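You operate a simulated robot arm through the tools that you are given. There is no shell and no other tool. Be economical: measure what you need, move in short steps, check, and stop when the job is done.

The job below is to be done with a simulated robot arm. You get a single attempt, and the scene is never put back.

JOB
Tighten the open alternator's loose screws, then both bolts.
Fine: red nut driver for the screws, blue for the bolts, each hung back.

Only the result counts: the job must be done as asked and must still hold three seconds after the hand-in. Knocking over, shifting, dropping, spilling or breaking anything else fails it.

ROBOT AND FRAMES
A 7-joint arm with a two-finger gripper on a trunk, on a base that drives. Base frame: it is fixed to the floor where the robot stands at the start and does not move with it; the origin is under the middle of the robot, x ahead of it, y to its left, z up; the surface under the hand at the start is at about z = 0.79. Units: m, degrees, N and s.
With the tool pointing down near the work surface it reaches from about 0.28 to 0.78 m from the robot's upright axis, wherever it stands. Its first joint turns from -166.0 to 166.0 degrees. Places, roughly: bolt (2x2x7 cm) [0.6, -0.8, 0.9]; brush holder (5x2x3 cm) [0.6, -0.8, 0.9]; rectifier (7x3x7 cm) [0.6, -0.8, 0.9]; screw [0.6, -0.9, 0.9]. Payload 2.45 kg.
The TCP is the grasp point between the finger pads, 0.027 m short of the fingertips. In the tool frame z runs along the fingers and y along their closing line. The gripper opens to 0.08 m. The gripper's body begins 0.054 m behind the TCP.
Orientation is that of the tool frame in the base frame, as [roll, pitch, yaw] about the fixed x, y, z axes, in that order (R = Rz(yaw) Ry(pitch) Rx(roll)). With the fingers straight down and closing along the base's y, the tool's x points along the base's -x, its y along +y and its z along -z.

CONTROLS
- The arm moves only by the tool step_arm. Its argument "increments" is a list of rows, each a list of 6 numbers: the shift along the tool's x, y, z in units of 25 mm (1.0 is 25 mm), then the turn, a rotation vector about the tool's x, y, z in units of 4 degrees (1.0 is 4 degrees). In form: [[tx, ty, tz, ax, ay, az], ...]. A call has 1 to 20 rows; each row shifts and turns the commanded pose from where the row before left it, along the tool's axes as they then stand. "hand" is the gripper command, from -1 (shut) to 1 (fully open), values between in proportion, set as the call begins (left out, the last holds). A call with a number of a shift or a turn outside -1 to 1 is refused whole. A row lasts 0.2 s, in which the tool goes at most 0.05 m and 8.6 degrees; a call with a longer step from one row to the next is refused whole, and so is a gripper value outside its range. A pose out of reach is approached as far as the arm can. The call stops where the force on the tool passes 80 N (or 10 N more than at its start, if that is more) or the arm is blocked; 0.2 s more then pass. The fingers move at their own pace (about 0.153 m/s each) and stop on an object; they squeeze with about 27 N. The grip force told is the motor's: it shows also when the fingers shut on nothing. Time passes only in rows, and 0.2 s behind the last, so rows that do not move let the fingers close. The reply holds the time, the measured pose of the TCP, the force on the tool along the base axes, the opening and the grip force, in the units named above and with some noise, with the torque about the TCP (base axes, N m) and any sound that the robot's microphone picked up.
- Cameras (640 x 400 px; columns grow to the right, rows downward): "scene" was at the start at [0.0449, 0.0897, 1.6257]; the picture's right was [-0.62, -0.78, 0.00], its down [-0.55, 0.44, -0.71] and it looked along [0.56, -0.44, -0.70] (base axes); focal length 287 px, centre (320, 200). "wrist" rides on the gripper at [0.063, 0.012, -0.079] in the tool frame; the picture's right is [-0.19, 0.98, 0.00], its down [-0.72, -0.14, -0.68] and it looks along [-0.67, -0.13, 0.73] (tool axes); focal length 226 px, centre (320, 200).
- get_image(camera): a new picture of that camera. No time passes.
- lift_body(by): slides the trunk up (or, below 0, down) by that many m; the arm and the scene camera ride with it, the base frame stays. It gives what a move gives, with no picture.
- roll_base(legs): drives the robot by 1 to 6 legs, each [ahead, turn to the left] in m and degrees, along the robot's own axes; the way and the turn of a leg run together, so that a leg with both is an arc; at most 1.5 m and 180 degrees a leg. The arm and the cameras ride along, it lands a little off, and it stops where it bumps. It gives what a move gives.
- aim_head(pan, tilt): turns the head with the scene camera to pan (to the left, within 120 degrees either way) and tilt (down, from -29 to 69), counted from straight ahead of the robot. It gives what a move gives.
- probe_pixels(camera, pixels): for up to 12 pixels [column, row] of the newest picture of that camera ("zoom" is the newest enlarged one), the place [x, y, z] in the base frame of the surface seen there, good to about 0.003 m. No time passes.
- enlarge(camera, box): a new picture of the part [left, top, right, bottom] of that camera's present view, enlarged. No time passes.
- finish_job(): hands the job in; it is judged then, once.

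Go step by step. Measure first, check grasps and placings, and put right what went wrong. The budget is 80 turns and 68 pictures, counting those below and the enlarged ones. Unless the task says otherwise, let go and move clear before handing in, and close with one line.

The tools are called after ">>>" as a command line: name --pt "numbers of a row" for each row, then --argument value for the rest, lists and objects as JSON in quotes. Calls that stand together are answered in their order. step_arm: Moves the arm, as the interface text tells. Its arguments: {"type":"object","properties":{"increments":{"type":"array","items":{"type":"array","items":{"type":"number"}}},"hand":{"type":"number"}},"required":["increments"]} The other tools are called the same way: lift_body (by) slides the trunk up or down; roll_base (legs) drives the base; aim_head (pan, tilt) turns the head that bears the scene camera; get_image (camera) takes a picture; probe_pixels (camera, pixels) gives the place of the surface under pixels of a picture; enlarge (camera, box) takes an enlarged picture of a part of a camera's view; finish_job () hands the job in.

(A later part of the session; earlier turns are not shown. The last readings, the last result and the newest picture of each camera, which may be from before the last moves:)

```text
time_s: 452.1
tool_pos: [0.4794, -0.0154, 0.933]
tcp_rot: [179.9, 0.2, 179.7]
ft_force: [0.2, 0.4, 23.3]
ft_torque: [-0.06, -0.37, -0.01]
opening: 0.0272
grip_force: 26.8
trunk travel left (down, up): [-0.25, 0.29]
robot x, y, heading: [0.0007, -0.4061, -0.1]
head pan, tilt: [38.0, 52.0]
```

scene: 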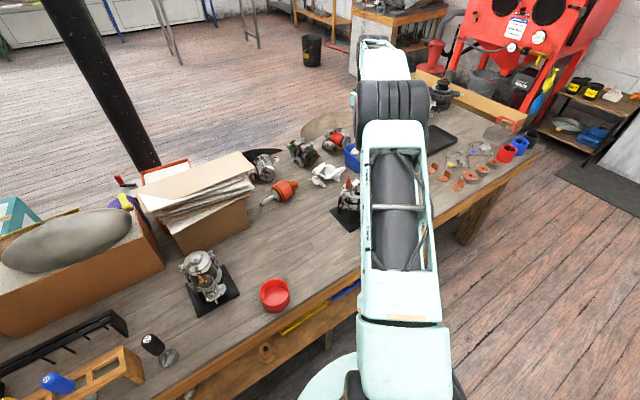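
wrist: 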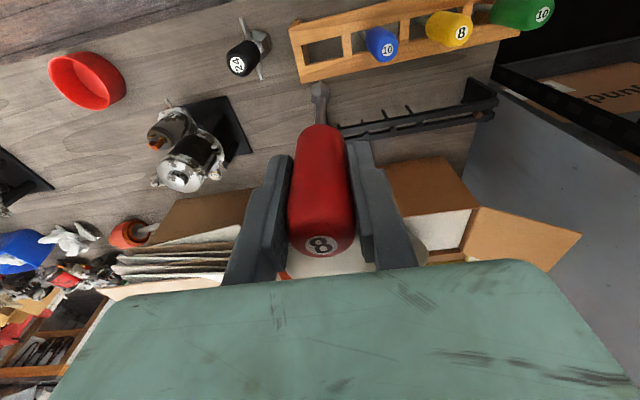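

It's resting on the rail at TCP z 0.933. I'll release, rise and move over the blue one.

>>> step_arm --pt "0 0 -0.06 0 0 0" --pt "0 0 0 0 0 0"

>>> step_arm --pt "0 0 0 0 0 0" --pt "0 0 0 0 0 0" --pt "0 0 -0.5 0 0 0" --pt "0 0 -1 0 0 0" --pt "0 0 -1 0 0 0" --pt "0 0 -1 0 0 0" --pt "0 0 -1 0 0 0" --hand 0.4

>>> step_arm --pt "0 1 0 0 0 0" --pt "0 1 0 0 0 0" --pt "0 0.92 0 0 0 0"

>>> get_image --camera "wrist"

>>> probe_pixels --camera "wrist" --pixels '[[315, 100], [305, 90], [326, 90], [315, 110], [240, 100], [233, 95]]'

```text
time_s: 452.7
tool_pos: [0.4787, -0.0172, 0.9324]
tcp_rot: [-180.0, 0.1, 179.9]
ft_force: [4.3, 2.0, 17.0]
ft_torque: [0.04, -0.46, 0.02]
opening: 0.0273
grip_force: 27.3
trunk travel left (down, up): [-0.25, 0.29]
robot x, y, heading: [-0.0024, -0.4087, -0.3]
head pan, tilt: [38.0, 52.0]
```

```text
time_s: 454.3
tool_pos: [0.4792, -0.0157, 1.0457]
tcp_rot: [-180.0, 0.0, 179.8]
ft_force: [0.8, 0.2, -0.3]
ft_torque: [0.02, 0.02, -0.05]
opening: 0.0563
grip_force: 0.0
trunk travel left (down, up): [-0.25, 0.29]
robot x, y, heading: [-0.0041, -0.4043, -0.4]
head pan, tilt: [38.0, 52.0]
```

```text
time_s: 455.1
tool_pos: [0.4791, 0.056, 1.0441]
tcp_rot: [179.9, 0.0, 179.8]
ft_force: [0.9, 0.0, 0.2]
ft_torque: [-0.04, -0.01, -0.03]
opening: 0.0561
grip_force: 0.0
trunk travel left (down, up): [-0.25, 0.29]
robot x, y, heading: [0.0001, -0.4048, -0.1]
head pan, tilt: [38.0, 52.0]
```

```text
12 pictures are left
```

wrist: 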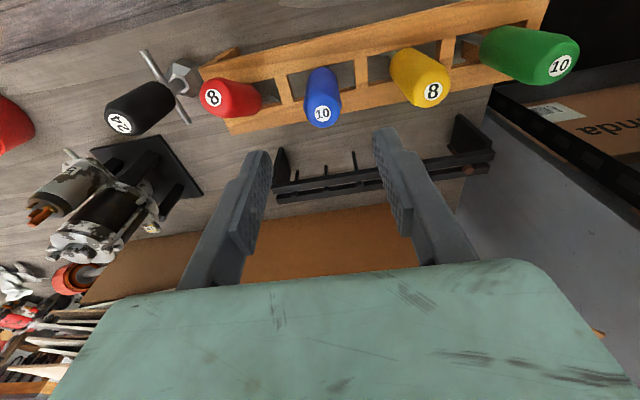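

```text
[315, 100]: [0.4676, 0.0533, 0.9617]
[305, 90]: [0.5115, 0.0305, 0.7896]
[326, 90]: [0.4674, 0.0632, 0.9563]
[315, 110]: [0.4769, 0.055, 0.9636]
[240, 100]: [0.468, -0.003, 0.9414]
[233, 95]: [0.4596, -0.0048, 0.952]
```

The red handle at (212,97) appears to lean instead of standing like the others. I'll look closely before touching anything.

>>> enlarge --camera "scene" --box '[310, 160, 410, 260]'

>>> probe_pixels --camera "wrist" --pixels '[[211, 97], [222, 92], [240, 90], [255, 95], [260, 108], [225, 112], [240, 112], [204, 80], [278, 90], [262, 78], [215, 82], [285, 100]]'

```text
4.00 times, centred on (360, 210) of scene
```

zoom: 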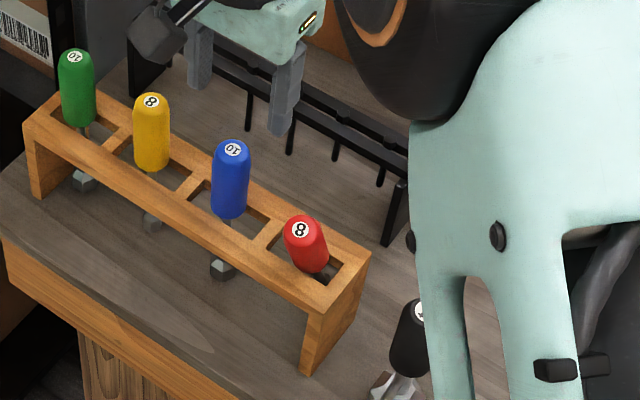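

```text
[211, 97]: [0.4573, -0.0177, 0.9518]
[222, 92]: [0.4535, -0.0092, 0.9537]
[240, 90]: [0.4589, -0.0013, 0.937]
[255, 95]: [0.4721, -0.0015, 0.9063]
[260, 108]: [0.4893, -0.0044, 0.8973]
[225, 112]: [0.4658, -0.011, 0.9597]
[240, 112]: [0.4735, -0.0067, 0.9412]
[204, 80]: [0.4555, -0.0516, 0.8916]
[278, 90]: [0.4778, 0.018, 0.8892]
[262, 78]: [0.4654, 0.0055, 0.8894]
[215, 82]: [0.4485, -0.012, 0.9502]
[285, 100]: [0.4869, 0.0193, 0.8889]
```

The red driver leans toward the robot by about 20°, so it isn't hung straight. I'll measure the slot edges to re-seat it.

>>> probe_pixels --camera "zoom" --pixels '[[300, 228], [305, 222], [290, 225], [310, 265], [322, 262], [320, 275], [330, 285], [345, 265], [352, 255], [335, 258], [300, 280], [325, 300]]'

>>> enlarge --camera "wrist" --box '[190, 50, 350, 150]'

```text
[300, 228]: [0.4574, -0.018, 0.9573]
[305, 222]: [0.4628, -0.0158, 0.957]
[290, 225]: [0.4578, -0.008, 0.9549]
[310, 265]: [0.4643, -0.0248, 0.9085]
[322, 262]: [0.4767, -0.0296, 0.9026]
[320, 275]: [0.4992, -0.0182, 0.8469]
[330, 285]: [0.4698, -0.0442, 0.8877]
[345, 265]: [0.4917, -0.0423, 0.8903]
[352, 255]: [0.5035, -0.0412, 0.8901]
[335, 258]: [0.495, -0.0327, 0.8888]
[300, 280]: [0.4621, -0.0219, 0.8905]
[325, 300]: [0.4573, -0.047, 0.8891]
```

```text
4.00 times, centred on (270, 100) of wrist
```

zoom: 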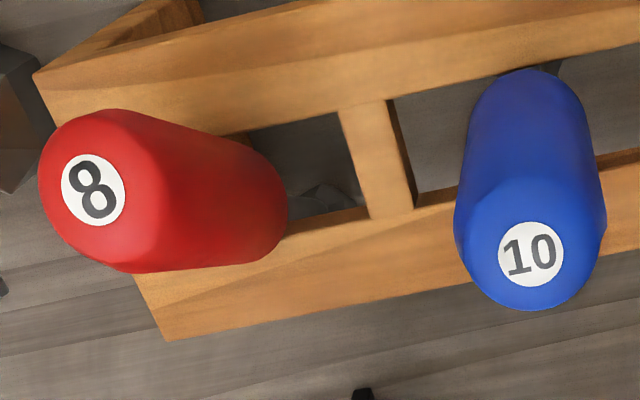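

The handle is only slightly wider than the hole, so x-centring matters. I'll measure the hole's inner edges.

>>> probe_pixels --camera "zoom" --pixels '[[430, 82], [430, 92], [430, 98], [430, 188], [430, 194], [430, 200], [430, 208], [300, 112], [300, 120], [320, 205], [320, 215], [620, 158]]'

>>> probe_pixels --camera "wrist" --pixels '[[305, 102], [337, 100], [320, 125], [320, 75], [322, 69], [321, 112], [392, 62], [392, 80]]'

```text
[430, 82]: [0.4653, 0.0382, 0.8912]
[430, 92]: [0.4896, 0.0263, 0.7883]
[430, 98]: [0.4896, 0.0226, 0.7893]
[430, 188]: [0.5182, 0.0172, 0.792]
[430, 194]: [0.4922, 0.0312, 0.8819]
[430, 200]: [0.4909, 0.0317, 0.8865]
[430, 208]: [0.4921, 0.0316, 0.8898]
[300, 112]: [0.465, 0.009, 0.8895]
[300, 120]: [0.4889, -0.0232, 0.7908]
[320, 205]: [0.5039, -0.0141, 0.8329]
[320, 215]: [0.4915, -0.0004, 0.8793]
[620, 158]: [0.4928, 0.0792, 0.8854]
```

```text
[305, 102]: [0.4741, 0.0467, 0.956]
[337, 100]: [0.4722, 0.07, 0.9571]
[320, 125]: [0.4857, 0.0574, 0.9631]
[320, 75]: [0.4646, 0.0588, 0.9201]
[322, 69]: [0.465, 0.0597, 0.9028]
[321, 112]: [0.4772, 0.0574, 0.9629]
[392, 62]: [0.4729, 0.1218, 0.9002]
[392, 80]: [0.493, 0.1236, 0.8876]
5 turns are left
```

Only five turns remain. I'll use a grip closing along x, which squeezes the red handle upright and centres it between the rails. Then I'll re-seat it, pick up blue the same way and carry it over the first bolt.

>>> step_arm --pt "0 0 0 0 0 -1" --pt "0 0 0 0 0 -1" --pt "0 0 0 0 0 -1" --pt "0 0 0 0 0 -1" --pt "0 0 0 0 0 -1" --pt "0 0 0 0 0 -1" --pt "0 0 0 0 0 -1" --pt "0 0 0 0 0 -1" --pt "0 0 0 0 0 -1" --pt "0 0 0 0 0 -1" --pt "0 0 0 0 0 -1" --pt "0 0 0 0 0 -1" --pt "0 0 0 0 0 -1" --pt "0 0 0 0 0 -1" --pt "0 0 0 0 0 -1" --pt "0 0 0 0 0 -1" --pt "0 0 0 0 0 -1" --pt "0 0 0 0 0 -1" --pt "0 0 0 0 0 -1" --pt "0 0 0 0 0 -1" --hand 1

>>> step_arm --pt "0 0 0 0 0 -1" --pt "0 0 0 0 0 -1" --pt "0 0 0 0 0 -0.5" --pt "0.964 0.061 0 0 0 0" --pt "0.964 0.061 0 0 0 0" --pt "0.964 0.062 0 0 0 0" --pt "0 0 0.88 0 0 0" --pt "0 0 0.88 0 0 0" --pt "0 0 0.88 0 0 0" --pt "0 0 0.88 0 0 0" --pt "0 0 0.88 0 0 0" --pt "0 -0.16 0 0 0 0" --pt "0 0 0 0 0 0"

>>> step_arm --pt "0 0 0 0 0 0" --pt "0 0 0 0 0 0" --pt "0 0 0 0 0 0" --pt "0 0 0 0 0 0" --hand -1

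>>> step_arm --pt "0 0 -0.16 0 0 0" --pt "0 0 -0.16 0 0 0" --pt "0 0 0 0 0 0" --pt "0 0 0.16 0 0 0" --pt "0 0 0.12 0 0 0" --pt "0 0 0.08 0 0 0" --pt "0 0 0.06 0 0 0" --pt "0 0 0 0 0 0"

>>> step_arm --pt "0 0 0 0 0 0" --pt "0 0 0 0 0 0" --pt "0 0 -0.4 0 0 0" --pt "0 0 -0.8 0 0 0" --pt "0 0 -1 0 0 0" --pt "0 0 -1 0 0 0" --pt "0 0 -1 0 0 0" --pt "0 0 -0.3 0 0 0" --pt "-0.987 0 0 0 0 0" --pt "-0.987 0 0 0 0 0" --pt "-0.987 0 0 0 0 0" --hand 1

>>> enlarge --camera "scene" --box '[310, 160, 410, 260]'

>>> step_arm --pt "0 0 0.8 0 0 0" --pt "0 0 0.9 0 0 0" --pt "0 0 0.9 0 0 0" --pt "0 0 0.9 0 0 0" --pt "0 0 0.67 0 0 0" --pt "0 0 0 0 0 0"

>>> step_arm --pt "0 0 0 0 0 0" --pt "0 0 0 0 0 0" --pt "0 0 0 0 0 0" --pt "0 0 0 0 0 0" --hand -1

>>> step_arm --pt "0 0 -0.4 0 0 0" --pt "0 0 -1 0 0 0" --pt "0 0 -1 0 0 0" --pt "0 0 -1 0 0 0" --pt "0 0 -1 0 0 0" --pt "0 0 -1 0 0 0" --pt "0 0 -1 0 0 0" --pt "0 0 -1 0 0 0" --pt "0 0 -1 0 0 0" --pt "0 0 -1 0 0 0"

>>> step_arm --pt "1 0 0 0 0 0" --pt "1 0 0 0 0 0" --pt "1 0 0 0 0 0" --pt "1 0 0 0 0 0" --pt "1 0 0 0 0 0" --pt "1 0 0 0 0 0" --pt "1 0 0 0 0 0" --pt "1 0 0 0 0 0" --pt "1 0 0 0 0 0" --pt "1 0 0 0 0 0" --pt "1 0 0 0 0 0" --pt "1 0 0 0 0 0" --pt "1 0 0 0 0 0" --pt "1 0 0 0 0 0" --pt "1 0 0 0 0 0" --pt "1 0 0 0 0 0" --pt "1 0 0 0 0 0" --pt "1 0 0 0 0 0" --pt "1 0 0 0 0 0" --pt "1 0 0 0 0 0"

>>> step_arm --pt "0.9757 -0.331 0 0 0 0" --pt "0.9757 -0.331 0 0 0 0" --pt "0.9757 -0.331 0 0 0 0" --pt "0.9757 -0.331 0 0 0 0" --pt "0.9757 -0.331 0 0 0 0" --pt "0.9757 -0.331 0 0 0 0" --pt "0.9757 -0.331 0 0 0 0" --pt "0.9757 -0.331 0 0 0 0" --pt "0.9757 -0.331 0 0 0 0" --pt "0.9757 -0.331 0 0 0 0" --pt "0.9757 -0.331 0 0 0 0" --pt "0.9757 -0.331 0 0 0 0" --pt "0.9757 -0.331 0 0 0 0" --pt "0.9757 -0.331 0 0 0 0" --pt "0 0 0 0 0 1" --pt "0 0 0 0 0 1"

>>> get_image --camera "wrist"

>>> enlarge --camera "wrist" --box '[270, 20, 370, 120]'

```text
time_s: 459.3
tool_pos: [0.4798, 0.0566, 1.0452]
tcp_rot: [179.9, 0.0, -100.1]
ft_force: [-0.1, -0.1, 0.0]
ft_torque: [0.0, 0.0, 0.0]
opening: 0.08
grip_force: 0.1
trunk travel left (down, up): [-0.25, 0.29]
robot x, y, heading: [-0.0065, -0.4042, -0.0]
head pan, tilt: [38.0, 52.0]
```

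```text
time_s: 462.1
tool_pos: [0.479, -0.0146, 0.9333]
tcp_rot: [-180.0, 0.0, -90.3]
ft_force: [0.0, -0.3, 1.0]
ft_torque: [-0.04, 0.03, 0.01]
opening: 0.0799
grip_force: 0.1
trunk travel left (down, up): [-0.25, 0.29]
robot x, y, heading: [-0.002, -0.3999, -0.1]
head pan, tilt: [38.0, 52.0]
```

```text
time_s: 463.1
tool_pos: [0.4808, -0.0157, 0.9348]
tcp_rot: [-180.0, 0.0, -90.2]
ft_force: [0.0, -0.3, 0.6]
ft_torque: [0.02, 0.01, 0.01]
opening: 0.0273
grip_force: 26.8
trunk travel left (down, up): [-0.25, 0.29]
robot x, y, heading: [-0.0052, -0.401, 0.0]
head pan, tilt: [38.0, 52.0]
```

```text
time_s: 464.9
tool_pos: [0.4779, -0.0151, 0.9333]
tcp_rot: [-179.8, 0.0, -90.2]
ft_force: [-0.2, -0.8, 17.4]
ft_torque: [-0.11, 0.18, 0.01]
opening: 0.0272
grip_force: 26.9
trunk travel left (down, up): [-0.25, 0.29]
robot x, y, heading: [-0.0025, -0.4045, -0.3]
head pan, tilt: [38.0, 52.0]
```

```text
time_s: 467.3
tool_pos: [0.4798, 0.0599, 1.0437]
tcp_rot: [179.9, -0.1, -90.1]
ft_force: [0.0, -0.2, -0.2]
ft_torque: [-0.01, -0.01, -0.01]
opening: 0.0801
grip_force: 0.1
trunk travel left (down, up): [-0.25, 0.29]
robot x, y, heading: [0.003, -0.4012, -0.1]
head pan, tilt: [38.0, 52.0]
```

```text
4.00 times, centred on (360, 210) of scene
```

zoom: 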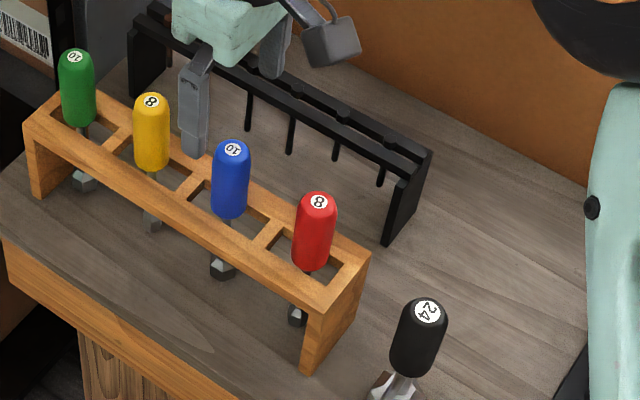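

```text
time_s: 468.7
tool_pos: [0.4789, 0.0584, 0.9413]
tcp_rot: [179.9, 0.0, -90.2]
ft_force: [-0.8, 0.1, 0.5]
ft_torque: [-0.01, 0.0, -0.01]
opening: 0.0798
grip_force: 0.1
trunk travel left (down, up): [-0.25, 0.29]
robot x, y, heading: [-0.0015, -0.4078, -0.2]
head pan, tilt: [38.0, 52.0]
```

```text
time_s: 469.7
tool_pos: [0.4793, 0.0585, 0.9404]
tcp_rot: [180.0, 0.0, -90.2]
ft_force: [0.8, -1.1, 0.0]
ft_torque: [0.0, -0.01, -0.03]
opening: 0.0277
grip_force: 26.9
trunk travel left (down, up): [-0.25, 0.29]
robot x, y, heading: [-0.0029, -0.4015, 0.1]
head pan, tilt: [38.0, 52.0]
```

```text
time_s: 471.9
tool_pos: [0.4799, 0.0589, 1.1772]
tcp_rot: [-179.9, 0.0, -90.3]
ft_force: [-0.2, 0.2, -0.7]
ft_torque: [0.03, -0.03, 0.0]
opening: 0.0279
grip_force: 27.0
trunk travel left (down, up): [-0.25, 0.29]
robot x, y, heading: [-0.0026, -0.4034, -0.2]
head pan, tilt: [38.0, 52.0]
```

```text
time_s: 476.1
tool_pos: [0.4773, -0.4424, 1.1752]
tcp_rot: [-179.9, 0.0, -90.2]
ft_force: [-0.3, 0.0, -0.5]
ft_torque: [0.02, -0.03, 0.01]
opening: 0.0275
grip_force: 27.2
trunk travel left (down, up): [-0.25, 0.29]
robot x, y, heading: [-0.0042, -0.4053, -0.1]
head pan, tilt: [38.0, 52.0]
```

```text
time_s: 479.5
tool_pos: [0.5924, -0.7839, 1.1755]
tcp_rot: [180.0, -0.1, -98.2]
ft_force: [0.0, 0.8, -0.5]
ft_torque: [0.01, -0.06, -0.03]
opening: 0.0277
grip_force: 27.1
trunk travel left (down, up): [-0.25, 0.29]
robot x, y, heading: [-0.0021, -0.405, -0.3]
head pan, tilt: [38.0, 52.0]
```

```text
8 pictures are left
```

wrist: 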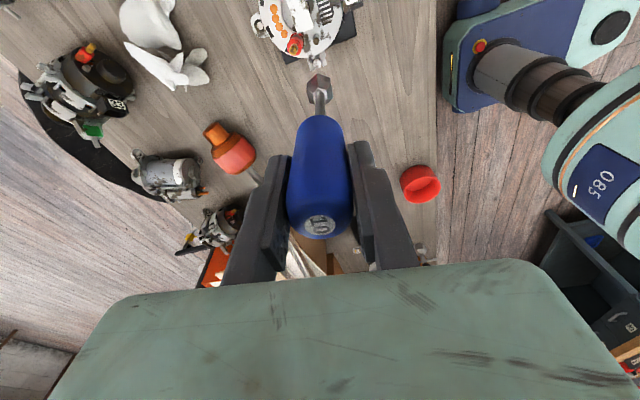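

```text
4.00 times, centred on (320, 70) of wrist
4 turns are left
```

zoom: 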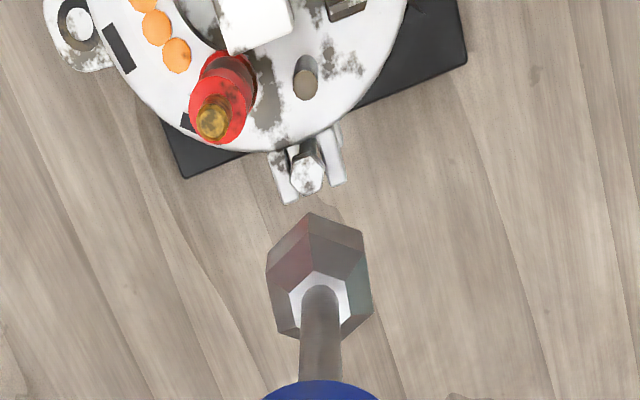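

Red now stands upright in its slot and blue is held. Projecting bolt head (308,175) through the camera model, it sits about 4 mm toward tool −y. I'll correct that, drive the first bolt with two passes, unwind and move over the second bolt.

>>> step_arm --pt "-0.048 -0.16 0.5 0 0 0" --pt "0 0 1 0 0 0" --pt "0 0 1 0 0 0" --pt "0 0 1 0 0 0" --pt "0 0 0.5 0 0 0" --pt "0 0 0.1 0 0 0" --pt "0 0 0.1 0 0 0" --pt "0 0 0.08 0 0 0" --pt "0 0 0.08 0 0 0"

>>> enlarge --camera "wrist" --box '[280, 40, 360, 110]'

>>> step_arm --pt "0 0 0.005 0 0 1" --pt "0 0 0.005 0 0 1" --pt "0 0 0.005 0 0 1" --pt "0 0 0.005 0 0 1" --pt "0 0 0.005 0 0 1" --pt "0 0 0.005 0 0 1" --pt "0 0 0.005 0 0 1" --pt "0 0 0.005 0 0 1" --pt "0 0 0.005 0 0 1" --pt "0 0 0.005 0 0 1" --pt "0 0 0.005 0 0 1" --pt "0 0 0.005 0 0 1" --pt "0 0 0.005 0 0 1" --pt "0 0 0.005 0 0 1" --pt "0 0 0.005 0 0 1"

>>> step_arm --pt "0 0 0 0 0 1" --pt "0 0 0 0 0 1" --pt "0 0 0 0 0 1" --pt "0 0 0 0 0 1" --pt "0 0 0 0 0 1" --pt "0 0 0 0 0 1" --pt "0 0 0 0 0 1" --pt "0 0 0 0 0 1" --pt "0 0 0 0 0 1" --pt "0 0 0 0 0 1" --pt "0 0 0 0 0 1" --pt "0 0 0 0 0 1" --pt "0 0 0 0 0 1" --pt "0 0 0 0 0 1" --pt "0 0 0 0 0 1" --pt "0 0 0 0 0 1" --pt "0 0 0 0 0 1" --pt "0 0 0 0 0 1" --pt "0 0 0 0 0 1" --pt "0 0 0 0 0 1"

>>> step_arm --pt "0 0 0 0 0 1" --pt "0 0 0 0 0 1" --pt "0 0 0 0 0 1" --pt "0 0 0 0 0 1" --pt "0 0 0 0 0 1" --pt "0 0 0 0 0 1" --pt "0 0 0 0 0 1" --pt "0 0 0 0 0 1" --pt "0 0 0 0 0 1" --pt "0 0 0 0 0 1" --pt "0 0 0 0 0 1" --pt "0 0 0 0 0 1" --pt "0 0 0 0 0 1" --pt "0 0 0 0 0 1" --pt "0 0 0 0 0 1" --pt "0 0 0 0 0 1" --pt "0 0 0 0 0 1" --pt "0 0 0 0 0 1" --pt "0 0 0 0 0 1" --pt "0 0 0 0 0 1"

>>> step_arm --pt "0 0 0 0 0 1" --pt "0 0 0 0 0 1" --pt "0 0 0 0 0 1" --pt "0 0 0 0 0 1" --pt "0 0 0 0 0 1" --pt "0 0 0 0 0 1" --pt "0 0 0 0 0 1" --pt "0 0 0 0 0 1" --pt "0 0 0 0 0 1" --pt "0 0 0 0 0 1" --pt "0 0 0 0 0 1" --pt "0 0 0 0 0 1" --pt "0 0 0 0 0 1" --pt "0 0 0 0 0 1" --pt "0 0 0 0 0 1" --pt "0 0 0 0 0 1" --pt "0 0 0 0 0 1" --pt "0 0 0 0 0 1" --pt "0 0 0 0 0 1" --pt "0 0 0 0 0 1"

>>> step_arm --pt "0 0 -0.4 0 0 0" --pt "0 0 -0.4 0 0 0" --pt "0 0 0 0 0 -1" --pt "0 0 0 0 0 -1" --pt "0 0 0 0 0 -1" --pt "0 0 0 0 0 -1" --pt "0 0 0 0 0 -1" --pt "0 0 0 0 0 -1" --pt "0 0 0 0 0 -1" --pt "0 0 0 0 0 -1" --pt "0 0 0 0 0 -1" --pt "0 0 0 0 0 -1" --pt "0 0 0 0 0 -1" --pt "0 0 0 0 0 -1" --pt "0 0 0 0 0 -1" --pt "0 0 0 0 0 -1" --pt "0 0 0 0 0 -1" --pt "0 0 0 0 0 -1" --pt "0 0 0 0 0 -1" --pt "0 0 0 0 0 -1"

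>>> step_arm --pt "0 0 0 0 0 -1" --pt "0 0 0 0 0 -1" --pt "0 0 0 0 0 -1" --pt "0 0 0 0 0 -1" --pt "0 0 0 0 0 -1" --pt "0 0 0 0 0 -1" --pt "0 0 0 0 0 -1" --pt "0 0 0 0 0 -1" --pt "0 0 0 0 0 -1" --pt "0 0 0 0 0 -1" --pt "0 0 0 0 0 -1" --pt "0 0 0 0 0 -1" --pt "0 0 0 0 0 -1" --pt "0 0 0 0 0 -1" --pt "0 0 0 0 0 -1" --pt "0 0 0 0 0 -1" --pt "0 0 0 0 0 -1" --pt "0 0 0 0 0 -1" --pt "0 0 0 0 0 -1" --pt "0 0 0 0 0 -1"

>>> step_arm --pt "0 0 0 0 0 -1" --pt "0 0 0 0 0 -1" --pt "0 0 0 0 0 -1" --pt "0 0 0 0 0 -1" --pt "0 0 0 0 0 -1" --pt "0 0 0 0 0 -1" --pt "0 0 0 0 0 -1" --pt "0 0 0 0 0 -1" --pt "0 0 0 0 0 -1" --pt "0 0 0 0 0 -1" --pt "0 0 0 0 0 -1" --pt "0 0 0 0 0 -1" --pt "0 0 0 0 0 -1" --pt "0 0 0 0 0 -1" --pt "0 0 0 0 0 -1" --pt "0 0 0 0 0 -1" --pt "0 0 0 0 0 -1" --pt "0 0 0 0 0 -1" --pt "0 0 0 0 0 -1" --pt "0 0 0 0 0 -1"

>>> step_arm --pt "0 0 0.25 0 0 0" --pt "0 0 0.25 0 0 0" --pt "0 0 0.2 0 0 0" --pt "0 0 0.1 0 0 0" --pt "0 0 0 0 0 1" --pt "0 0 0 0 0 1" --pt "0 0 0 0 0 1" --pt "0 0 0 0 0 1" --pt "0 0 0 0 0 1" --pt "0 0 0 0 0 1" --pt "0 0 0 0 0 1" --pt "0 0 0 0 0 1" --pt "0 0 0 0 0 1" --pt "0 0 0 0 0 1" --pt "0 0 0 0 0 1" --pt "0 0 0 0 0 1" --pt "0 0 0 0 0 1" --pt "0 0 0 0 0 1" --pt "0 0 0 0 0 1" --pt "0 0 0 0 0 1"

>>> step_arm --pt "0 0 0 0 0 1" --pt "0 0 0 0 0 1" --pt "0 0 0 0 0 1" --pt "0 0 0 0 0 1" --pt "0 0 0 0 0 1" --pt "0 0 0 0 0 1" --pt "0 0 0 0 0 1" --pt "0 0 0 0 0 1" --pt "0 0 0 0 0 1" --pt "0 0 0 0 0 1" --pt "0 0 0 0 0 1" --pt "0 0 0 0 0 1" --pt "0 0 0 0 0 1" --pt "0 0 0 0 0 1" --pt "0 0 0 0 0 1" --pt "0 0 0 0 0 1" --pt "0 0 0 0 0 1" --pt "0 0 0 0 0 1" --pt "0 0 0 0 0 1" --pt "0 0 0 0 0 1"

>>> step_arm --pt "0 0 0 0 0 1" --pt "0 0 0 0 0 1" --pt "0 0 0 0 0 1" --pt "0 0 0 0 0 1" --pt "0 0 0 0 0 1" --pt "0 0 0 0 0 1" --pt "0 0 0 0 0 1" --pt "0 0 0 0 0 1" --pt "0 0 0 0 0 1" --pt "0 0 0 0 0 1" --pt "0 0 0 0 0 1" --pt "0 0 0 0 0 1" --pt "0 0 0 0 0 1" --pt "0 0 0 0 0 1" --pt "0 0 0 0 0 1" --pt "0 0 0 0 0 1" --pt "0 0 0 0 0 1" --pt "0 0 0 0 0 1" --pt "0 0 0 0 0 1" --pt "0 0 0 0 0 1"

>>> step_arm --pt "0 0 -0.435 0 0 0" --pt "0 0 -1 0 0 0" --pt "0 0 -1 0 0 0" --pt "0 0 -1 0 0 0" --pt "0 0 -1 0 0 0" --pt "0 0 0 0 0 -1" --pt "0 0 0 0 0 -1" --pt "0 0 0 0 0 -1" --pt "0 0 0 0 0 -1" --pt "0 0 0 0 0 -1" --pt "0 0 0 0 0 -1" --pt "0 0 0 0 0 -1" --pt "0 0 0 0 0 -1" --pt "0 0 0 0 0 -1" --pt "0 0 0 0 0 -1" --pt "0 0 0 0 0 -1" --pt "0 0 0 0 0 -1" --pt "0 0 0 0 0 -1" --pt "0 0 0 0 0 -1" --pt "0 0 0 0 0 -1"

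>>> step_arm --pt "0 0 0 0 0 -1" --pt "0 0 0 0 0 -1" --pt "0 0 0 0 0 -1" --pt "0 0 0 0 0 -1" --pt "0 0 0 0 0 -1" --pt "0 0 0 0 0 -1" --pt "0 0 0 0 0 -1" --pt "0 0 0 0 0 -1" --pt "0 0 0 0 0 -1" --pt "0 0 0 0 0 -1" --pt "0 0 0 0 0 -1" --pt "0 0 0 0 0 -1" --pt "0 0 0 0 0 -1" --pt "0 0 0 0 0 -1" --pt "0 0 0 0 0 -1" --pt "0 0 0 0 0 -1" --pt "0 0 0 0 0 -1" --pt "0 0 0 0 0 -1" --pt "0 0 0 0 0 -1" --pt "0 0 0 0 0 -1"

>>> step_arm --pt "0 0 0 0 0 -1" --pt "0 0 0 0 0 -1" --pt "0 0 0 0 0 -1" --pt "0 0 0 0 0 -1" --pt "0 0 0 0 0 -1" --pt "0 0 0 0 0 -1" --pt "0 0 0 0 0 -1" --pt "0 0 0 0 0 -1" --pt "0 0 0 0 0 -1" --pt "0 0 0 0 0 -1" --pt "0 0 0 0 0 -1" --pt "0 0 0 0 0 -1" --pt "0 0 0 0 0 -1" --pt "0 0 0 0 0 -1" --pt "0 0 0 0 0 -1" --pt "0 0 0 0 0 -1" --pt "0 0 0 0 0 -1" --pt "0 0 0 0 0 -1"

```text
time_s: 481.5
tool_pos: [0.5961, -0.7834, 1.0696]
tcp_rot: [-179.9, -0.2, -98.3]
ft_force: [-0.1, 0.1, 12.5]
ft_torque: [0.05, 0.42, -0.05]
opening: 0.0278
grip_force: 27.1
trunk travel left (down, up): [-0.25, 0.29]
robot x, y, heading: [-0.0003, -0.4075, -0.0]
head pan, tilt: [38.0, 52.0]
```

```text
5.71 times, centred on (320, 75) of wrist
```

zoom: 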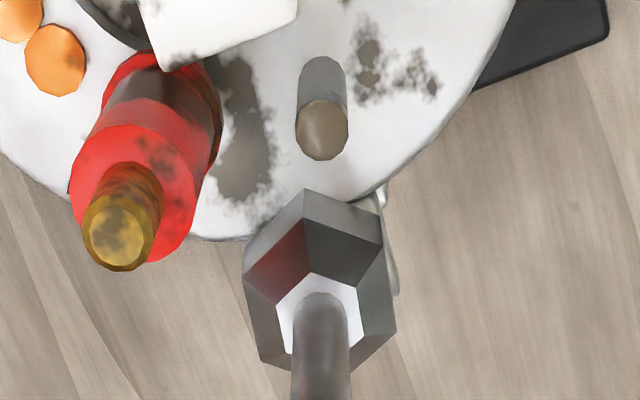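

```text
time_s: 484.7
tool_pos: [0.5962, -0.783, 1.0647]
tcp_rot: [179.9, 0.0, -158.2]
ft_force: [-2.0, 2.8, 13.6]
ft_torque: [0.44, 0.22, 0.01]
opening: 0.0272
grip_force: 27.0
trunk travel left (down, up): [-0.25, 0.29]
robot x, y, heading: [-0.0027, -0.4052, -0.1]
head pan, tilt: [38.0, 52.0]
```

```text
time_s: 488.9
tool_pos: [0.5965, -0.7833, 1.0657]
tcp_rot: [179.9, 0.0, 121.8]
ft_force: [0.0, 0.8, 5.6]
ft_torque: [0.04, -0.03, 0.0]
opening: 0.0275
grip_force: 27.2
trunk travel left (down, up): [-0.25, 0.29]
robot x, y, heading: [-0.0054, -0.4033, -0.2]
head pan, tilt: [38.0, 52.0]
```

```text
time_s: 493.1
tool_pos: [0.5972, -0.7833, 1.0647]
tcp_rot: [179.9, 0.0, 41.8]
ft_force: [1.1, 0.5, 5.2]
ft_torque: [-0.04, -0.03, 0.02]
opening: 0.0271
grip_force: 27.2
trunk travel left (down, up): [-0.25, 0.29]
robot x, y, heading: [-0.003, -0.4012, -0.2]
head pan, tilt: [38.0, 52.0]
```

```text
time_s: 497.3
tool_pos: [0.5969, -0.7836, 1.0657]
tcp_rot: [180.0, 0.0, -38.2]
ft_force: [0.2, 0.2, 1.9]
ft_torque: [0.04, 0.02, 0.02]
opening: 0.0274
grip_force: 27.5
trunk travel left (down, up): [-0.25, 0.29]
robot x, y, heading: [-0.006, -0.4062, 0.0]
head pan, tilt: [38.0, 52.0]
```

```text
time_s: 501.5
tool_pos: [0.5962, -0.7831, 1.0848]
tcp_rot: [180.0, 0.0, 33.9]
ft_force: [0.5, 0.0, -1.3]
ft_torque: [-0.01, 0.02, 0.0]
opening: 0.0274
grip_force: 27.0
trunk travel left (down, up): [-0.25, 0.29]
robot x, y, heading: [-0.0048, -0.4039, 0.0]
head pan, tilt: [38.0, 52.0]
```

```text
time_s: 505.7
tool_pos: [0.5965, -0.782, 1.0857]
tcp_rot: [179.9, 0.1, 113.9]
ft_force: [0.1, 0.7, -1.1]
ft_torque: [0.02, 0.0, 0.01]
opening: 0.0271
grip_force: 26.9
trunk travel left (down, up): [-0.25, 0.29]
robot x, y, heading: [-0.0025, -0.4087, -0.2]
head pan, tilt: [38.0, 52.0]
```

```text
time_s: 509.9
tool_pos: [0.5969, -0.7823, 1.0844]
tcp_rot: [180.0, 0.0, -166.1]
ft_force: [0.8, 0.0, -1.8]
ft_torque: [0.02, 0.01, -0.01]
opening: 0.0273
grip_force: 26.5
trunk travel left (down, up): [-0.25, 0.29]
robot x, y, heading: [-0.0008, -0.4032, -0.1]
head pan, tilt: [38.0, 52.0]
```

```text
time_s: 514.1
tool_pos: [0.5972, -0.7818, 1.0653]
tcp_rot: [-180.0, 0.0, 129.7]
ft_force: [0.0, 0.0, 0.9]
ft_torque: [0.05, -0.02, -0.01]
opening: 0.0274
grip_force: 27.2
trunk travel left (down, up): [-0.25, 0.29]
robot x, y, heading: [-0.0071, -0.4031, -0.3]
head pan, tilt: [38.0, 52.0]
```

```text
time_s: 518.3
tool_pos: [0.5971, -0.7826, 1.0643]
tcp_rot: [180.0, 0.0, 49.8]
ft_force: [-0.3, -0.8, 3.9]
ft_torque: [-0.02, -0.02, 0.01]
opening: 0.0272
grip_force: 26.9
trunk travel left (down, up): [-0.25, 0.29]
robot x, y, heading: [-0.0029, -0.4068, 0.1]
head pan, tilt: [38.0, 52.0]
```

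```text
time_s: 522.5
tool_pos: [0.5974, -0.7834, 1.0658]
tcp_rot: [180.0, 0.0, -30.3]
ft_force: [0.4, 0.1, -0.3]
ft_torque: [-0.03, -0.01, 0.01]
opening: 0.0275
grip_force: 27.1
trunk travel left (down, up): [-0.25, 0.29]
robot x, y, heading: [-0.0026, -0.4055, -0.2]
head pan, tilt: [38.0, 52.0]
```

```text
time_s: 526.7
tool_pos: [0.5967, -0.7834, 1.1765]
tcp_rot: [180.0, 0.0, 29.9]
ft_force: [0.2, 0.8, -1.0]
ft_torque: [-0.01, 0.02, -0.03]
opening: 0.0275
grip_force: 26.9
trunk travel left (down, up): [-0.25, 0.29]
robot x, y, heading: [-0.0015, -0.402, -0.2]
head pan, tilt: [38.0, 52.0]
```

```text
time_s: 530.9
tool_pos: [0.5971, -0.782, 1.1761]
tcp_rot: [-180.0, 0.0, 109.9]
ft_force: [-0.3, -0.3, -1.1]
ft_torque: [-0.01, -0.02, 0.02]
opening: 0.0273
grip_force: 27.2
trunk travel left (down, up): [-0.25, 0.29]
robot x, y, heading: [-0.0002, -0.405, -0.2]
head pan, tilt: [38.0, 52.0]
```

```text
time_s: 534.7
tool_pos: [0.5972, -0.7817, 1.1757]
tcp_rot: [180.0, 0.0, -178.1]
ft_force: [0.4, 0.2, -0.7]
ft_torque: [-0.01, 0.01, 0.0]
opening: 0.0273
grip_force: 27.2
trunk travel left (down, up): [-0.25, 0.29]
robot x, y, heading: [-0.0028, -0.4045, -0.2]
head pan, tilt: [38.0, 52.0]
```

>>> step_arm --pt "0 0 0 0 0 -1" --pt "0 0 0 0 0 -1" --pt "0 0 0 0 0 -1" --pt "0.83 -0.117 0 0 0 0" --pt "0.83 -0.117 0 0 0 0" --pt "0.83 -0.117 0 0 0 0" --pt "0.83 -0.117 0 0 0 0" --pt "0.83 -0.117 0 0 0 0"

>>> enlarge --camera "wrist" --box '[270, 20, 370, 120]'

```text
time_s: 536.5
tool_pos: [0.4995, -0.8208, 1.1762]
tcp_rot: [-180.0, 0.0, -166.1]
ft_force: [0.3, -0.1, -1.8]
ft_torque: [0.03, -0.02, 0.0]
opening: 0.0271
grip_force: 26.9
trunk travel left (down, up): [-0.25, 0.29]
robot x, y, heading: [-0.0059, -0.4038, -0.1]
head pan, tilt: [38.0, 52.0]
```

```text
4.00 times, centred on (320, 70) of wrist
3 turns are left
```

zoom: 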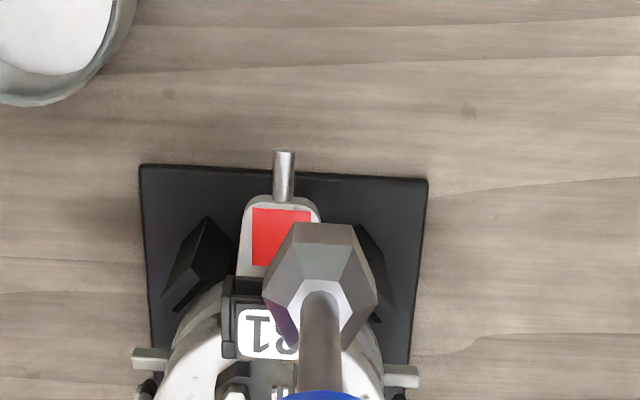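

Wrong unwind row count last turn: yaw is −166 and the hand stopped at (0.4995,-0.821), clear of everything. The first bolt's contact force faded as it sank. I'll redo the positioning, drive the second bolt with two full passes, then give the first bolt another full pass.

>>> step_arm --pt "0 0 0 0 0 -1" --pt "0 0 0 0 0 -1" --pt "0 0 0 0 0 -1" --pt "0 0 0 0 0 -1" --pt "0 0 0 0 0 -1" --pt "0 0 0 0 0 -1" --pt "0 0 0 0 0 -1" --pt "0 0 0 0 0 -1" --pt "0 0 0 0 0 -1" --pt "0 0 0 0 0 -1" --pt "0 0 0 0 0 -1" --pt "0 0 0 0 0 -1" --pt "0 0 0 0 0 -1" --pt "0 0 0 0 0 -1" --pt "0 0 0 0 0 -1" --pt "0 0 0 0 0 -1" --pt "0 0 0 0 0 -1"

>>> step_arm --pt "0.4114 -0.8456 0 0 0 0" --pt "0.4114 -0.8456 0 0 0 0" --pt "0.4114 -0.8456 0 0 0 0" --pt "0.4114 -0.8456 0 0 0 0" --pt "0.4114 -0.8456 0 0 0 0" --pt "0 0 0.5 0 0 0" --pt "0 0 1 0 0 0" --pt "0 0 1 0 0 0" --pt "0 0 1 0 0 0" --pt "0 0 0.5 0 0 0" --pt "0 0 0.1 0 0 0" --pt "0 0 0.1 0 0 0" --pt "0 0 0.1 0 0 0" --pt "0 0 0.1 0 0 0"

>>> step_arm --pt "0 0 0.006 0 0 1" --pt "0 0 0.006 0 0 1" --pt "0 0 0.006 0 0 1" --pt "0 0 0.006 0 0 1" --pt "0 0 0.006 0 0 1" --pt "0 0 0.006 0 0 1" --pt "0 0 0.006 0 0 1" --pt "0 0 0.006 0 0 1" --pt "0 0 0.006 0 0 1" --pt "0 0 0.006 0 0 1" --pt "0 0 0.006 0 0 1" --pt "0 0 0.006 0 0 1" --pt "0 0 0.006 0 0 1" --pt "0 0 0.006 0 0 1" --pt "0 0 0.006 0 0 1" --pt "0 0 0.006 0 0 1" --pt "0 0 0.006 0 0 1" --pt "0 0 0.006 0 0 1" --pt "0 0 0.006 0 0 1" --pt "0 0 0.006 0 0 1"

>>> step_arm --pt "0 0 0.003 0 0 1" --pt "0 0 0.003 0 0 1" --pt "0 0 0.003 0 0 1" --pt "0 0 0.003 0 0 1" --pt "0 0 0.003 0 0 1" --pt "0 0 0.003 0 0 1" --pt "0 0 0.003 0 0 1" --pt "0 0 0.003 0 0 1" --pt "0 0 0.003 0 0 1" --pt "0 0 0.003 0 0 1" --pt "0 0 0.003 0 0 1" --pt "0 0 0.003 0 0 1" --pt "0 0 0.003 0 0 1" --pt "0 0 0.003 0 0 1" --pt "0 0 0.003 0 0 1" --pt "0 0 0.003 0 0 1" --pt "0 0 0.003 0 0 1" --pt "0 0 0.003 0 0 1" --pt "0 0 0.003 0 0 1" --pt "0 0 0.003 0 0 1"

>>> step_arm --pt "0 0 0 0 0 1" --pt "0 0 0 0 0 1" --pt "0 0 0 0 0 1" --pt "0 0 0 0 0 1" --pt "0 0 0 0 0 1" --pt "0 0 0 0 0 1" --pt "0 0 0 0 0 1" --pt "0 0 0 0 0 1" --pt "0 0 0 0 0 1" --pt "0 0 0 0 0 1" --pt "0 0 0 0 0 1" --pt "0 0 0 0 0 1" --pt "0 0 0 0 0 1" --pt "0 0 0 0 0 1" --pt "0 0 0 0 0 1" --pt "0 0 0 0 0 1" --pt "0 0 0 0 0 1" --pt "0 0 0 0 0 1" --pt "0 0 0 0 0 1" --pt "0 0 0 0 0 1"

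>>> step_arm --pt "0 0 0 0 0 1" --pt "0 0 0 0 0 1" --pt "0 0 0 0 0 1" --pt "0 0 0 0 0 1" --pt "0 0 0 0 0 1" --pt "0 0 0 0 0 1" --pt "0 0 0 0 0 1" --pt "0 0 0 0 0 1" --pt "0 0 0 0 0 1" --pt "0 0 0 0 0 1" --pt "0 0 0 0 0 1" --pt "0 0 0 0 0 1" --pt "0 0 0 0 0 1" --pt "0 0 0 0 0 1" --pt "0 0 0 0 0 1"

>>> step_arm --pt "0 0 -0.4 0 0 0" --pt "0 0 -0.4 0 0 0" --pt "0 0 0 0 0 -1" --pt "0 0 0 0 0 -1" --pt "0 0 0 0 0 -1" --pt "0 0 0 0 0 -1" --pt "0 0 0 0 0 -1" --pt "0 0 0 0 0 -1" --pt "0 0 0 0 0 -1" --pt "0 0 0 0 0 -1" --pt "0 0 0 0 0 -1" --pt "0 0 0 0 0 -1" --pt "0 0 0 0 0 -1" --pt "0 0 0 0 0 -1" --pt "0 0 0 0 0 -1" --pt "0 0 0 0 0 -1" --pt "0 0 0 0 0 -1" --pt "0 0 0 0 0 -1" --pt "0 0 0 0 0 -1" --pt "0 0 0 0 0 -1"

>>> step_arm --pt "0 0 0 0 0 -1" --pt "0 0 0 0 0 -1" --pt "0 0 0 0 0 -1" --pt "0 0 0 0 0 -1" --pt "0 0 0 0 0 -1" --pt "0 0 0 0 0 -1" --pt "0 0 0 0 0 -1" --pt "0 0 0 0 0 -1" --pt "0 0 0 0 0 -1" --pt "0 0 0 0 0 -1" --pt "0 0 0 0 0 -1" --pt "0 0 0 0 0 -1" --pt "0 0 0 0 0 -1" --pt "0 0 0 0 0 -1" --pt "0 0 0 0 0 -1" --pt "0 0 0 0 0 -1" --pt "0 0 0 0 0 -1" --pt "0 0 0 0 0 -1" --pt "0 0 0 0 0 -1" --pt "0 0 0 0 0 -1"

>>> step_arm --pt "0 0 0 0 0 -1" --pt "0 0 0 0 0 -1" --pt "0 0 0 0 0 -1" --pt "0 0 0 0 0 -1" --pt "0 0 0 0 0 -1" --pt "0 0 0 0 0 -1" --pt "0 0 0 0 0 -1" --pt "0 0 0 0 0 -1" --pt "0 0 0 0 0 -1" --pt "0 0 0 0 0 -1" --pt "0 0 0 0 0 -1" --pt "0 0 0 0 0 -1" --pt "0 0 0 0 0 -1" --pt "0 0 0 0 0 -1" --pt "0 0 0 0 0 -1" --pt "0 0 0 0 0 -1" --pt "0 0 0 0 0 -1" --pt "0 0 0 0 0 -1" --pt "0 0 0 0 0 -1" --pt "0 0 0 0 0 -1"

>>> step_arm --pt "0 0 0 0 0 -1" --pt "0 0 0 0 0 -1" --pt "0 0 0 0 0 -1" --pt "0 0 0 0 0 -1" --pt "0 0 0 0 0 -1" --pt "0 0 0 0 0 -1" --pt "0 0 0 0 0 -1" --pt "0 0 0 0 0 -1" --pt "0 0 0 0 0 -1" --pt "0 0 0 0 0 -1" --pt "0 0 0 0 0 -1" --pt "0 0 0 0 0 -1" --pt "0 0 0 0 0 -1" --pt "0 0 0 0 0 -1" --pt "0 0 0 0 0 -1" --pt "0 0 0 0 0 -1" --pt "0 0 0 0 0 -1"

>>> step_arm --pt "0 0 0.25 0 0 0" --pt "0 0 0.25 0 0 0" --pt "0 0 0.2 0 0 0" --pt "0 0 0.1 0 0 0" --pt "0 0 0 0 0 1" --pt "0 0 0 0 0 1" --pt "0 0 0 0 0 1" --pt "0 0 0 0 0 1" --pt "0 0 0 0 0 1" --pt "0 0 0 0 0 1" --pt "0 0 0 0 0 1" --pt "0 0 0 0 0 1" --pt "0 0 0 0 0 1" --pt "0 0 0 0 0 1" --pt "0 0 0 0 0 1" --pt "0 0 0 0 0 1" --pt "0 0 0 0 0 1" --pt "0 0 0 0 0 1" --pt "0 0 0 0 0 1" --pt "0 0 0 0 0 1"

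>>> step_arm --pt "0 0 0 0 0 1" --pt "0 0 0 0 0 1" --pt "0 0 0 0 0 1" --pt "0 0 0 0 0 1" --pt "0 0 0 0 0 1" --pt "0 0 0 0 0 1" --pt "0 0 0 0 0 1" --pt "0 0 0 0 0 1" --pt "0 0 0 0 0 1" --pt "0 0 0 0 0 1" --pt "0 0 0 0 0 1" --pt "0 0 0 0 0 1" --pt "0 0 0 0 0 1" --pt "0 0 0 0 0 1" --pt "0 0 0 0 0 1" --pt "0 0 0 0 0 1" --pt "0 0 0 0 0 1" --pt "0 0 0 0 0 1" --pt "0 0 0 0 0 1" --pt "0 0 0 0 0 1"

>>> step_arm --pt "0 0 0 0 0 1" --pt "0 0 0 0 0 1" --pt "0 0 0 0 0 1" --pt "0 0 0 0 0 1" --pt "0 0 0 0 0 1" --pt "0 0 0 0 0 1" --pt "0 0 0 0 0 1" --pt "0 0 0 0 0 1" --pt "0 0 0 0 0 1" --pt "0 0 0 0 0 1" --pt "0 0 0 0 0 1" --pt "0 0 0 0 0 1" --pt "0 0 0 0 0 1" --pt "0 0 0 0 0 1" --pt "0 0 0 0 0 1" --pt "0 0 0 0 0 1" --pt "0 0 0 0 0 1" --pt "0 0 0 0 0 1" --pt "0 0 0 0 0 1" --pt "0 0 0 0 0 1"

>>> step_arm --pt "0 0 0 0 0 1" --pt "0 0 0 0 0 1" --pt "0 0 0 0 0 1" --pt "0 0 0 0 0 1" --pt "0 0 0 0 0 1" --pt "0 0 0 0 0 1" --pt "0 0 0 0 0 1" --pt "0 0 0 0 0 1" --pt "0 0 0 0 0 1" --pt "0 0 0 0 0 1" --pt "0 0 0 0 0 1" --pt "0 0 0 0 0 1" --pt "0 0 0 0 0 1" --pt "0 0 0 0 0 1" --pt "0 0 0 0 0 1" --pt "0 0 0 0 0 1" --pt "0 0 0 0 0 1" --pt "0 0 0 0 0 1" --pt "0 0 0 0 0 1"

```text
time_s: 540.1
tool_pos: [0.4996, -0.8206, 1.1759]
tcp_rot: [180.0, -0.1, -98.1]
ft_force: [-0.1, 0.0, -1.0]
ft_torque: [-0.01, 0.0, -0.01]
opening: 0.0272
grip_force: 27.2
trunk travel left (down, up): [-0.25, 0.29]
robot x, y, heading: [-0.0007, -0.4022, -0.2]
head pan, tilt: [38.0, 52.0]
```

```text
time_s: 543.1
tool_pos: [0.5974, -0.8887, 1.0669]
tcp_rot: [-179.9, 0.1, -98.2]
ft_force: [-0.4, 1.4, -1.1]
ft_torque: [0.0, -0.02, -0.01]
opening: 0.0272
grip_force: 27.3
trunk travel left (down, up): [-0.25, 0.29]
robot x, y, heading: [0.0018, -0.4056, -0.4]
head pan, tilt: [38.0, 52.0]
```

```text
time_s: 547.3
tool_pos: [0.596, -0.8887, 1.066]
tcp_rot: [-179.9, 0.1, -178.2]
ft_force: [-1.8, -2.0, 11.1]
ft_torque: [-0.14, 0.29, 0.05]
opening: 0.0275
grip_force: 26.5
trunk travel left (down, up): [-0.25, 0.29]
robot x, y, heading: [0.0007, -0.4034, -0.4]
head pan, tilt: [38.0, 52.0]
```

```text
time_s: 551.5
tool_pos: [0.5946, -0.887, 1.064]
tcp_rot: [179.9, 0.3, 101.7]
ft_force: [-3.1, -3.0, 31.1]
ft_torque: [-0.31, 0.37, 0.12]
opening: 0.0273
grip_force: 26.6
trunk travel left (down, up): [-0.25, 0.29]
robot x, y, heading: [-0.006, -0.405, -0.2]
head pan, tilt: [38.0, 52.0]
```

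```text
time_s: 555.7
tool_pos: [0.5971, -0.886, 1.0628]
tcp_rot: [180.0, -0.1, 21.8]
ft_force: [-1.8, -0.6, 23.1]
ft_torque: [-0.03, 0.07, 0.08]
opening: 0.0273
grip_force: 27.0
trunk travel left (down, up): [-0.25, 0.29]
robot x, y, heading: [0.0015, -0.4057, 0.2]
head pan, tilt: [38.0, 52.0]
```

```text
time_s: 558.9
tool_pos: [0.5959, -0.8872, 1.0621]
tcp_rot: [-179.9, 0.0, -38.3]
ft_force: [0.4, 1.3, 5.1]
ft_torque: [0.11, -0.07, 0.05]
opening: 0.0272
grip_force: 26.8
trunk travel left (down, up): [-0.25, 0.29]
robot x, y, heading: [-0.0028, -0.4033, -0.3]
head pan, tilt: [38.0, 52.0]
```

```text
time_s: 563.1
tool_pos: [0.5968, -0.8894, 1.0822]
tcp_rot: [-179.9, 0.0, 33.9]
ft_force: [0.6, -0.2, -1.3]
ft_torque: [-0.03, -0.01, 0.0]
opening: 0.0274
grip_force: 27.3
trunk travel left (down, up): [-0.25, 0.29]
robot x, y, heading: [-0.0011, -0.4013, -0.0]
head pan, tilt: [38.0, 52.0]
```

```text
time_s: 567.3
tool_pos: [0.5959, -0.8881, 1.0823]
tcp_rot: [-180.0, -0.1, 113.8]
ft_force: [-0.5, 0.0, -1.1]
ft_torque: [-0.01, 0.02, -0.01]
opening: 0.0273
grip_force: 26.6
trunk travel left (down, up): [-0.25, 0.29]
robot x, y, heading: [-0.0012, -0.4077, -0.4]
head pan, tilt: [38.0, 52.0]
```

```text
time_s: 571.5
tool_pos: [0.5964, -0.8883, 1.0817]
tcp_rot: [180.0, 0.1, -166.1]
ft_force: [0.2, -0.3, -1.4]
ft_torque: [0.02, 0.0, 0.0]
opening: 0.0275
grip_force: 27.7
trunk travel left (down, up): [-0.25, 0.29]
robot x, y, heading: [-0.0008, -0.402, -0.3]
head pan, tilt: [38.0, 52.0]
```

```text
time_s: 575.1
tool_pos: [0.596, -0.8885, 1.0821]
tcp_rot: [-180.0, 0.0, -98.1]
ft_force: [0.0, -0.5, -1.3]
ft_torque: [0.01, 0.0, 0.03]
opening: 0.0272
grip_force: 26.9
trunk travel left (down, up): [-0.25, 0.29]
robot x, y, heading: [-0.0009, -0.4013, 0.1]
head pan, tilt: [38.0, 52.0]
```

```text
time_s: 579.3
tool_pos: [0.5972, -0.8879, 1.0628]
tcp_rot: [180.0, 0.0, -162.4]
ft_force: [-0.3, -1.6, 5.1]
ft_torque: [-0.14, 0.14, 0.05]
opening: 0.0273
grip_force: 26.7
trunk travel left (down, up): [-0.25, 0.29]
robot x, y, heading: [-0.0005, -0.4042, -0.0]
head pan, tilt: [38.0, 52.0]
```

```text
time_s: 583.5
tool_pos: [0.5962, -0.8882, 1.0626]
tcp_rot: [-180.0, 0.1, 117.8]
ft_force: [-0.5, -0.6, 3.6]
ft_torque: [-0.07, 0.15, 0.03]
opening: 0.0275
grip_force: 27.1
trunk travel left (down, up): [-0.25, 0.29]
robot x, y, heading: [-0.0016, -0.4022, 0.0]
head pan, tilt: [38.0, 52.0]
```

```text
time_s: 587.7
tool_pos: [0.5972, -0.8871, 1.0616]
tcp_rot: [-180.0, 0.0, 37.8]
ft_force: [0.6, 1.3, 1.8]
ft_torque: [0.14, 0.03, 0.02]
opening: 0.0271
grip_force: 26.8
trunk travel left (down, up): [-0.25, 0.29]
robot x, y, heading: [-0.0032, -0.4041, -0.1]
head pan, tilt: [38.0, 52.0]
```

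```text
time_s: 591.7
tool_pos: [0.5965, -0.8869, 1.0626]
tcp_rot: [-180.0, 0.0, -38.3]
ft_force: [0.1, 0.3, 1.6]
ft_torque: [0.03, -0.12, -0.01]
opening: 0.0275
grip_force: 27.7
trunk travel left (down, up): [-0.25, 0.29]
robot x, y, heading: [-0.0026, -0.4057, 0.0]
head pan, tilt: [38.0, 52.0]
```

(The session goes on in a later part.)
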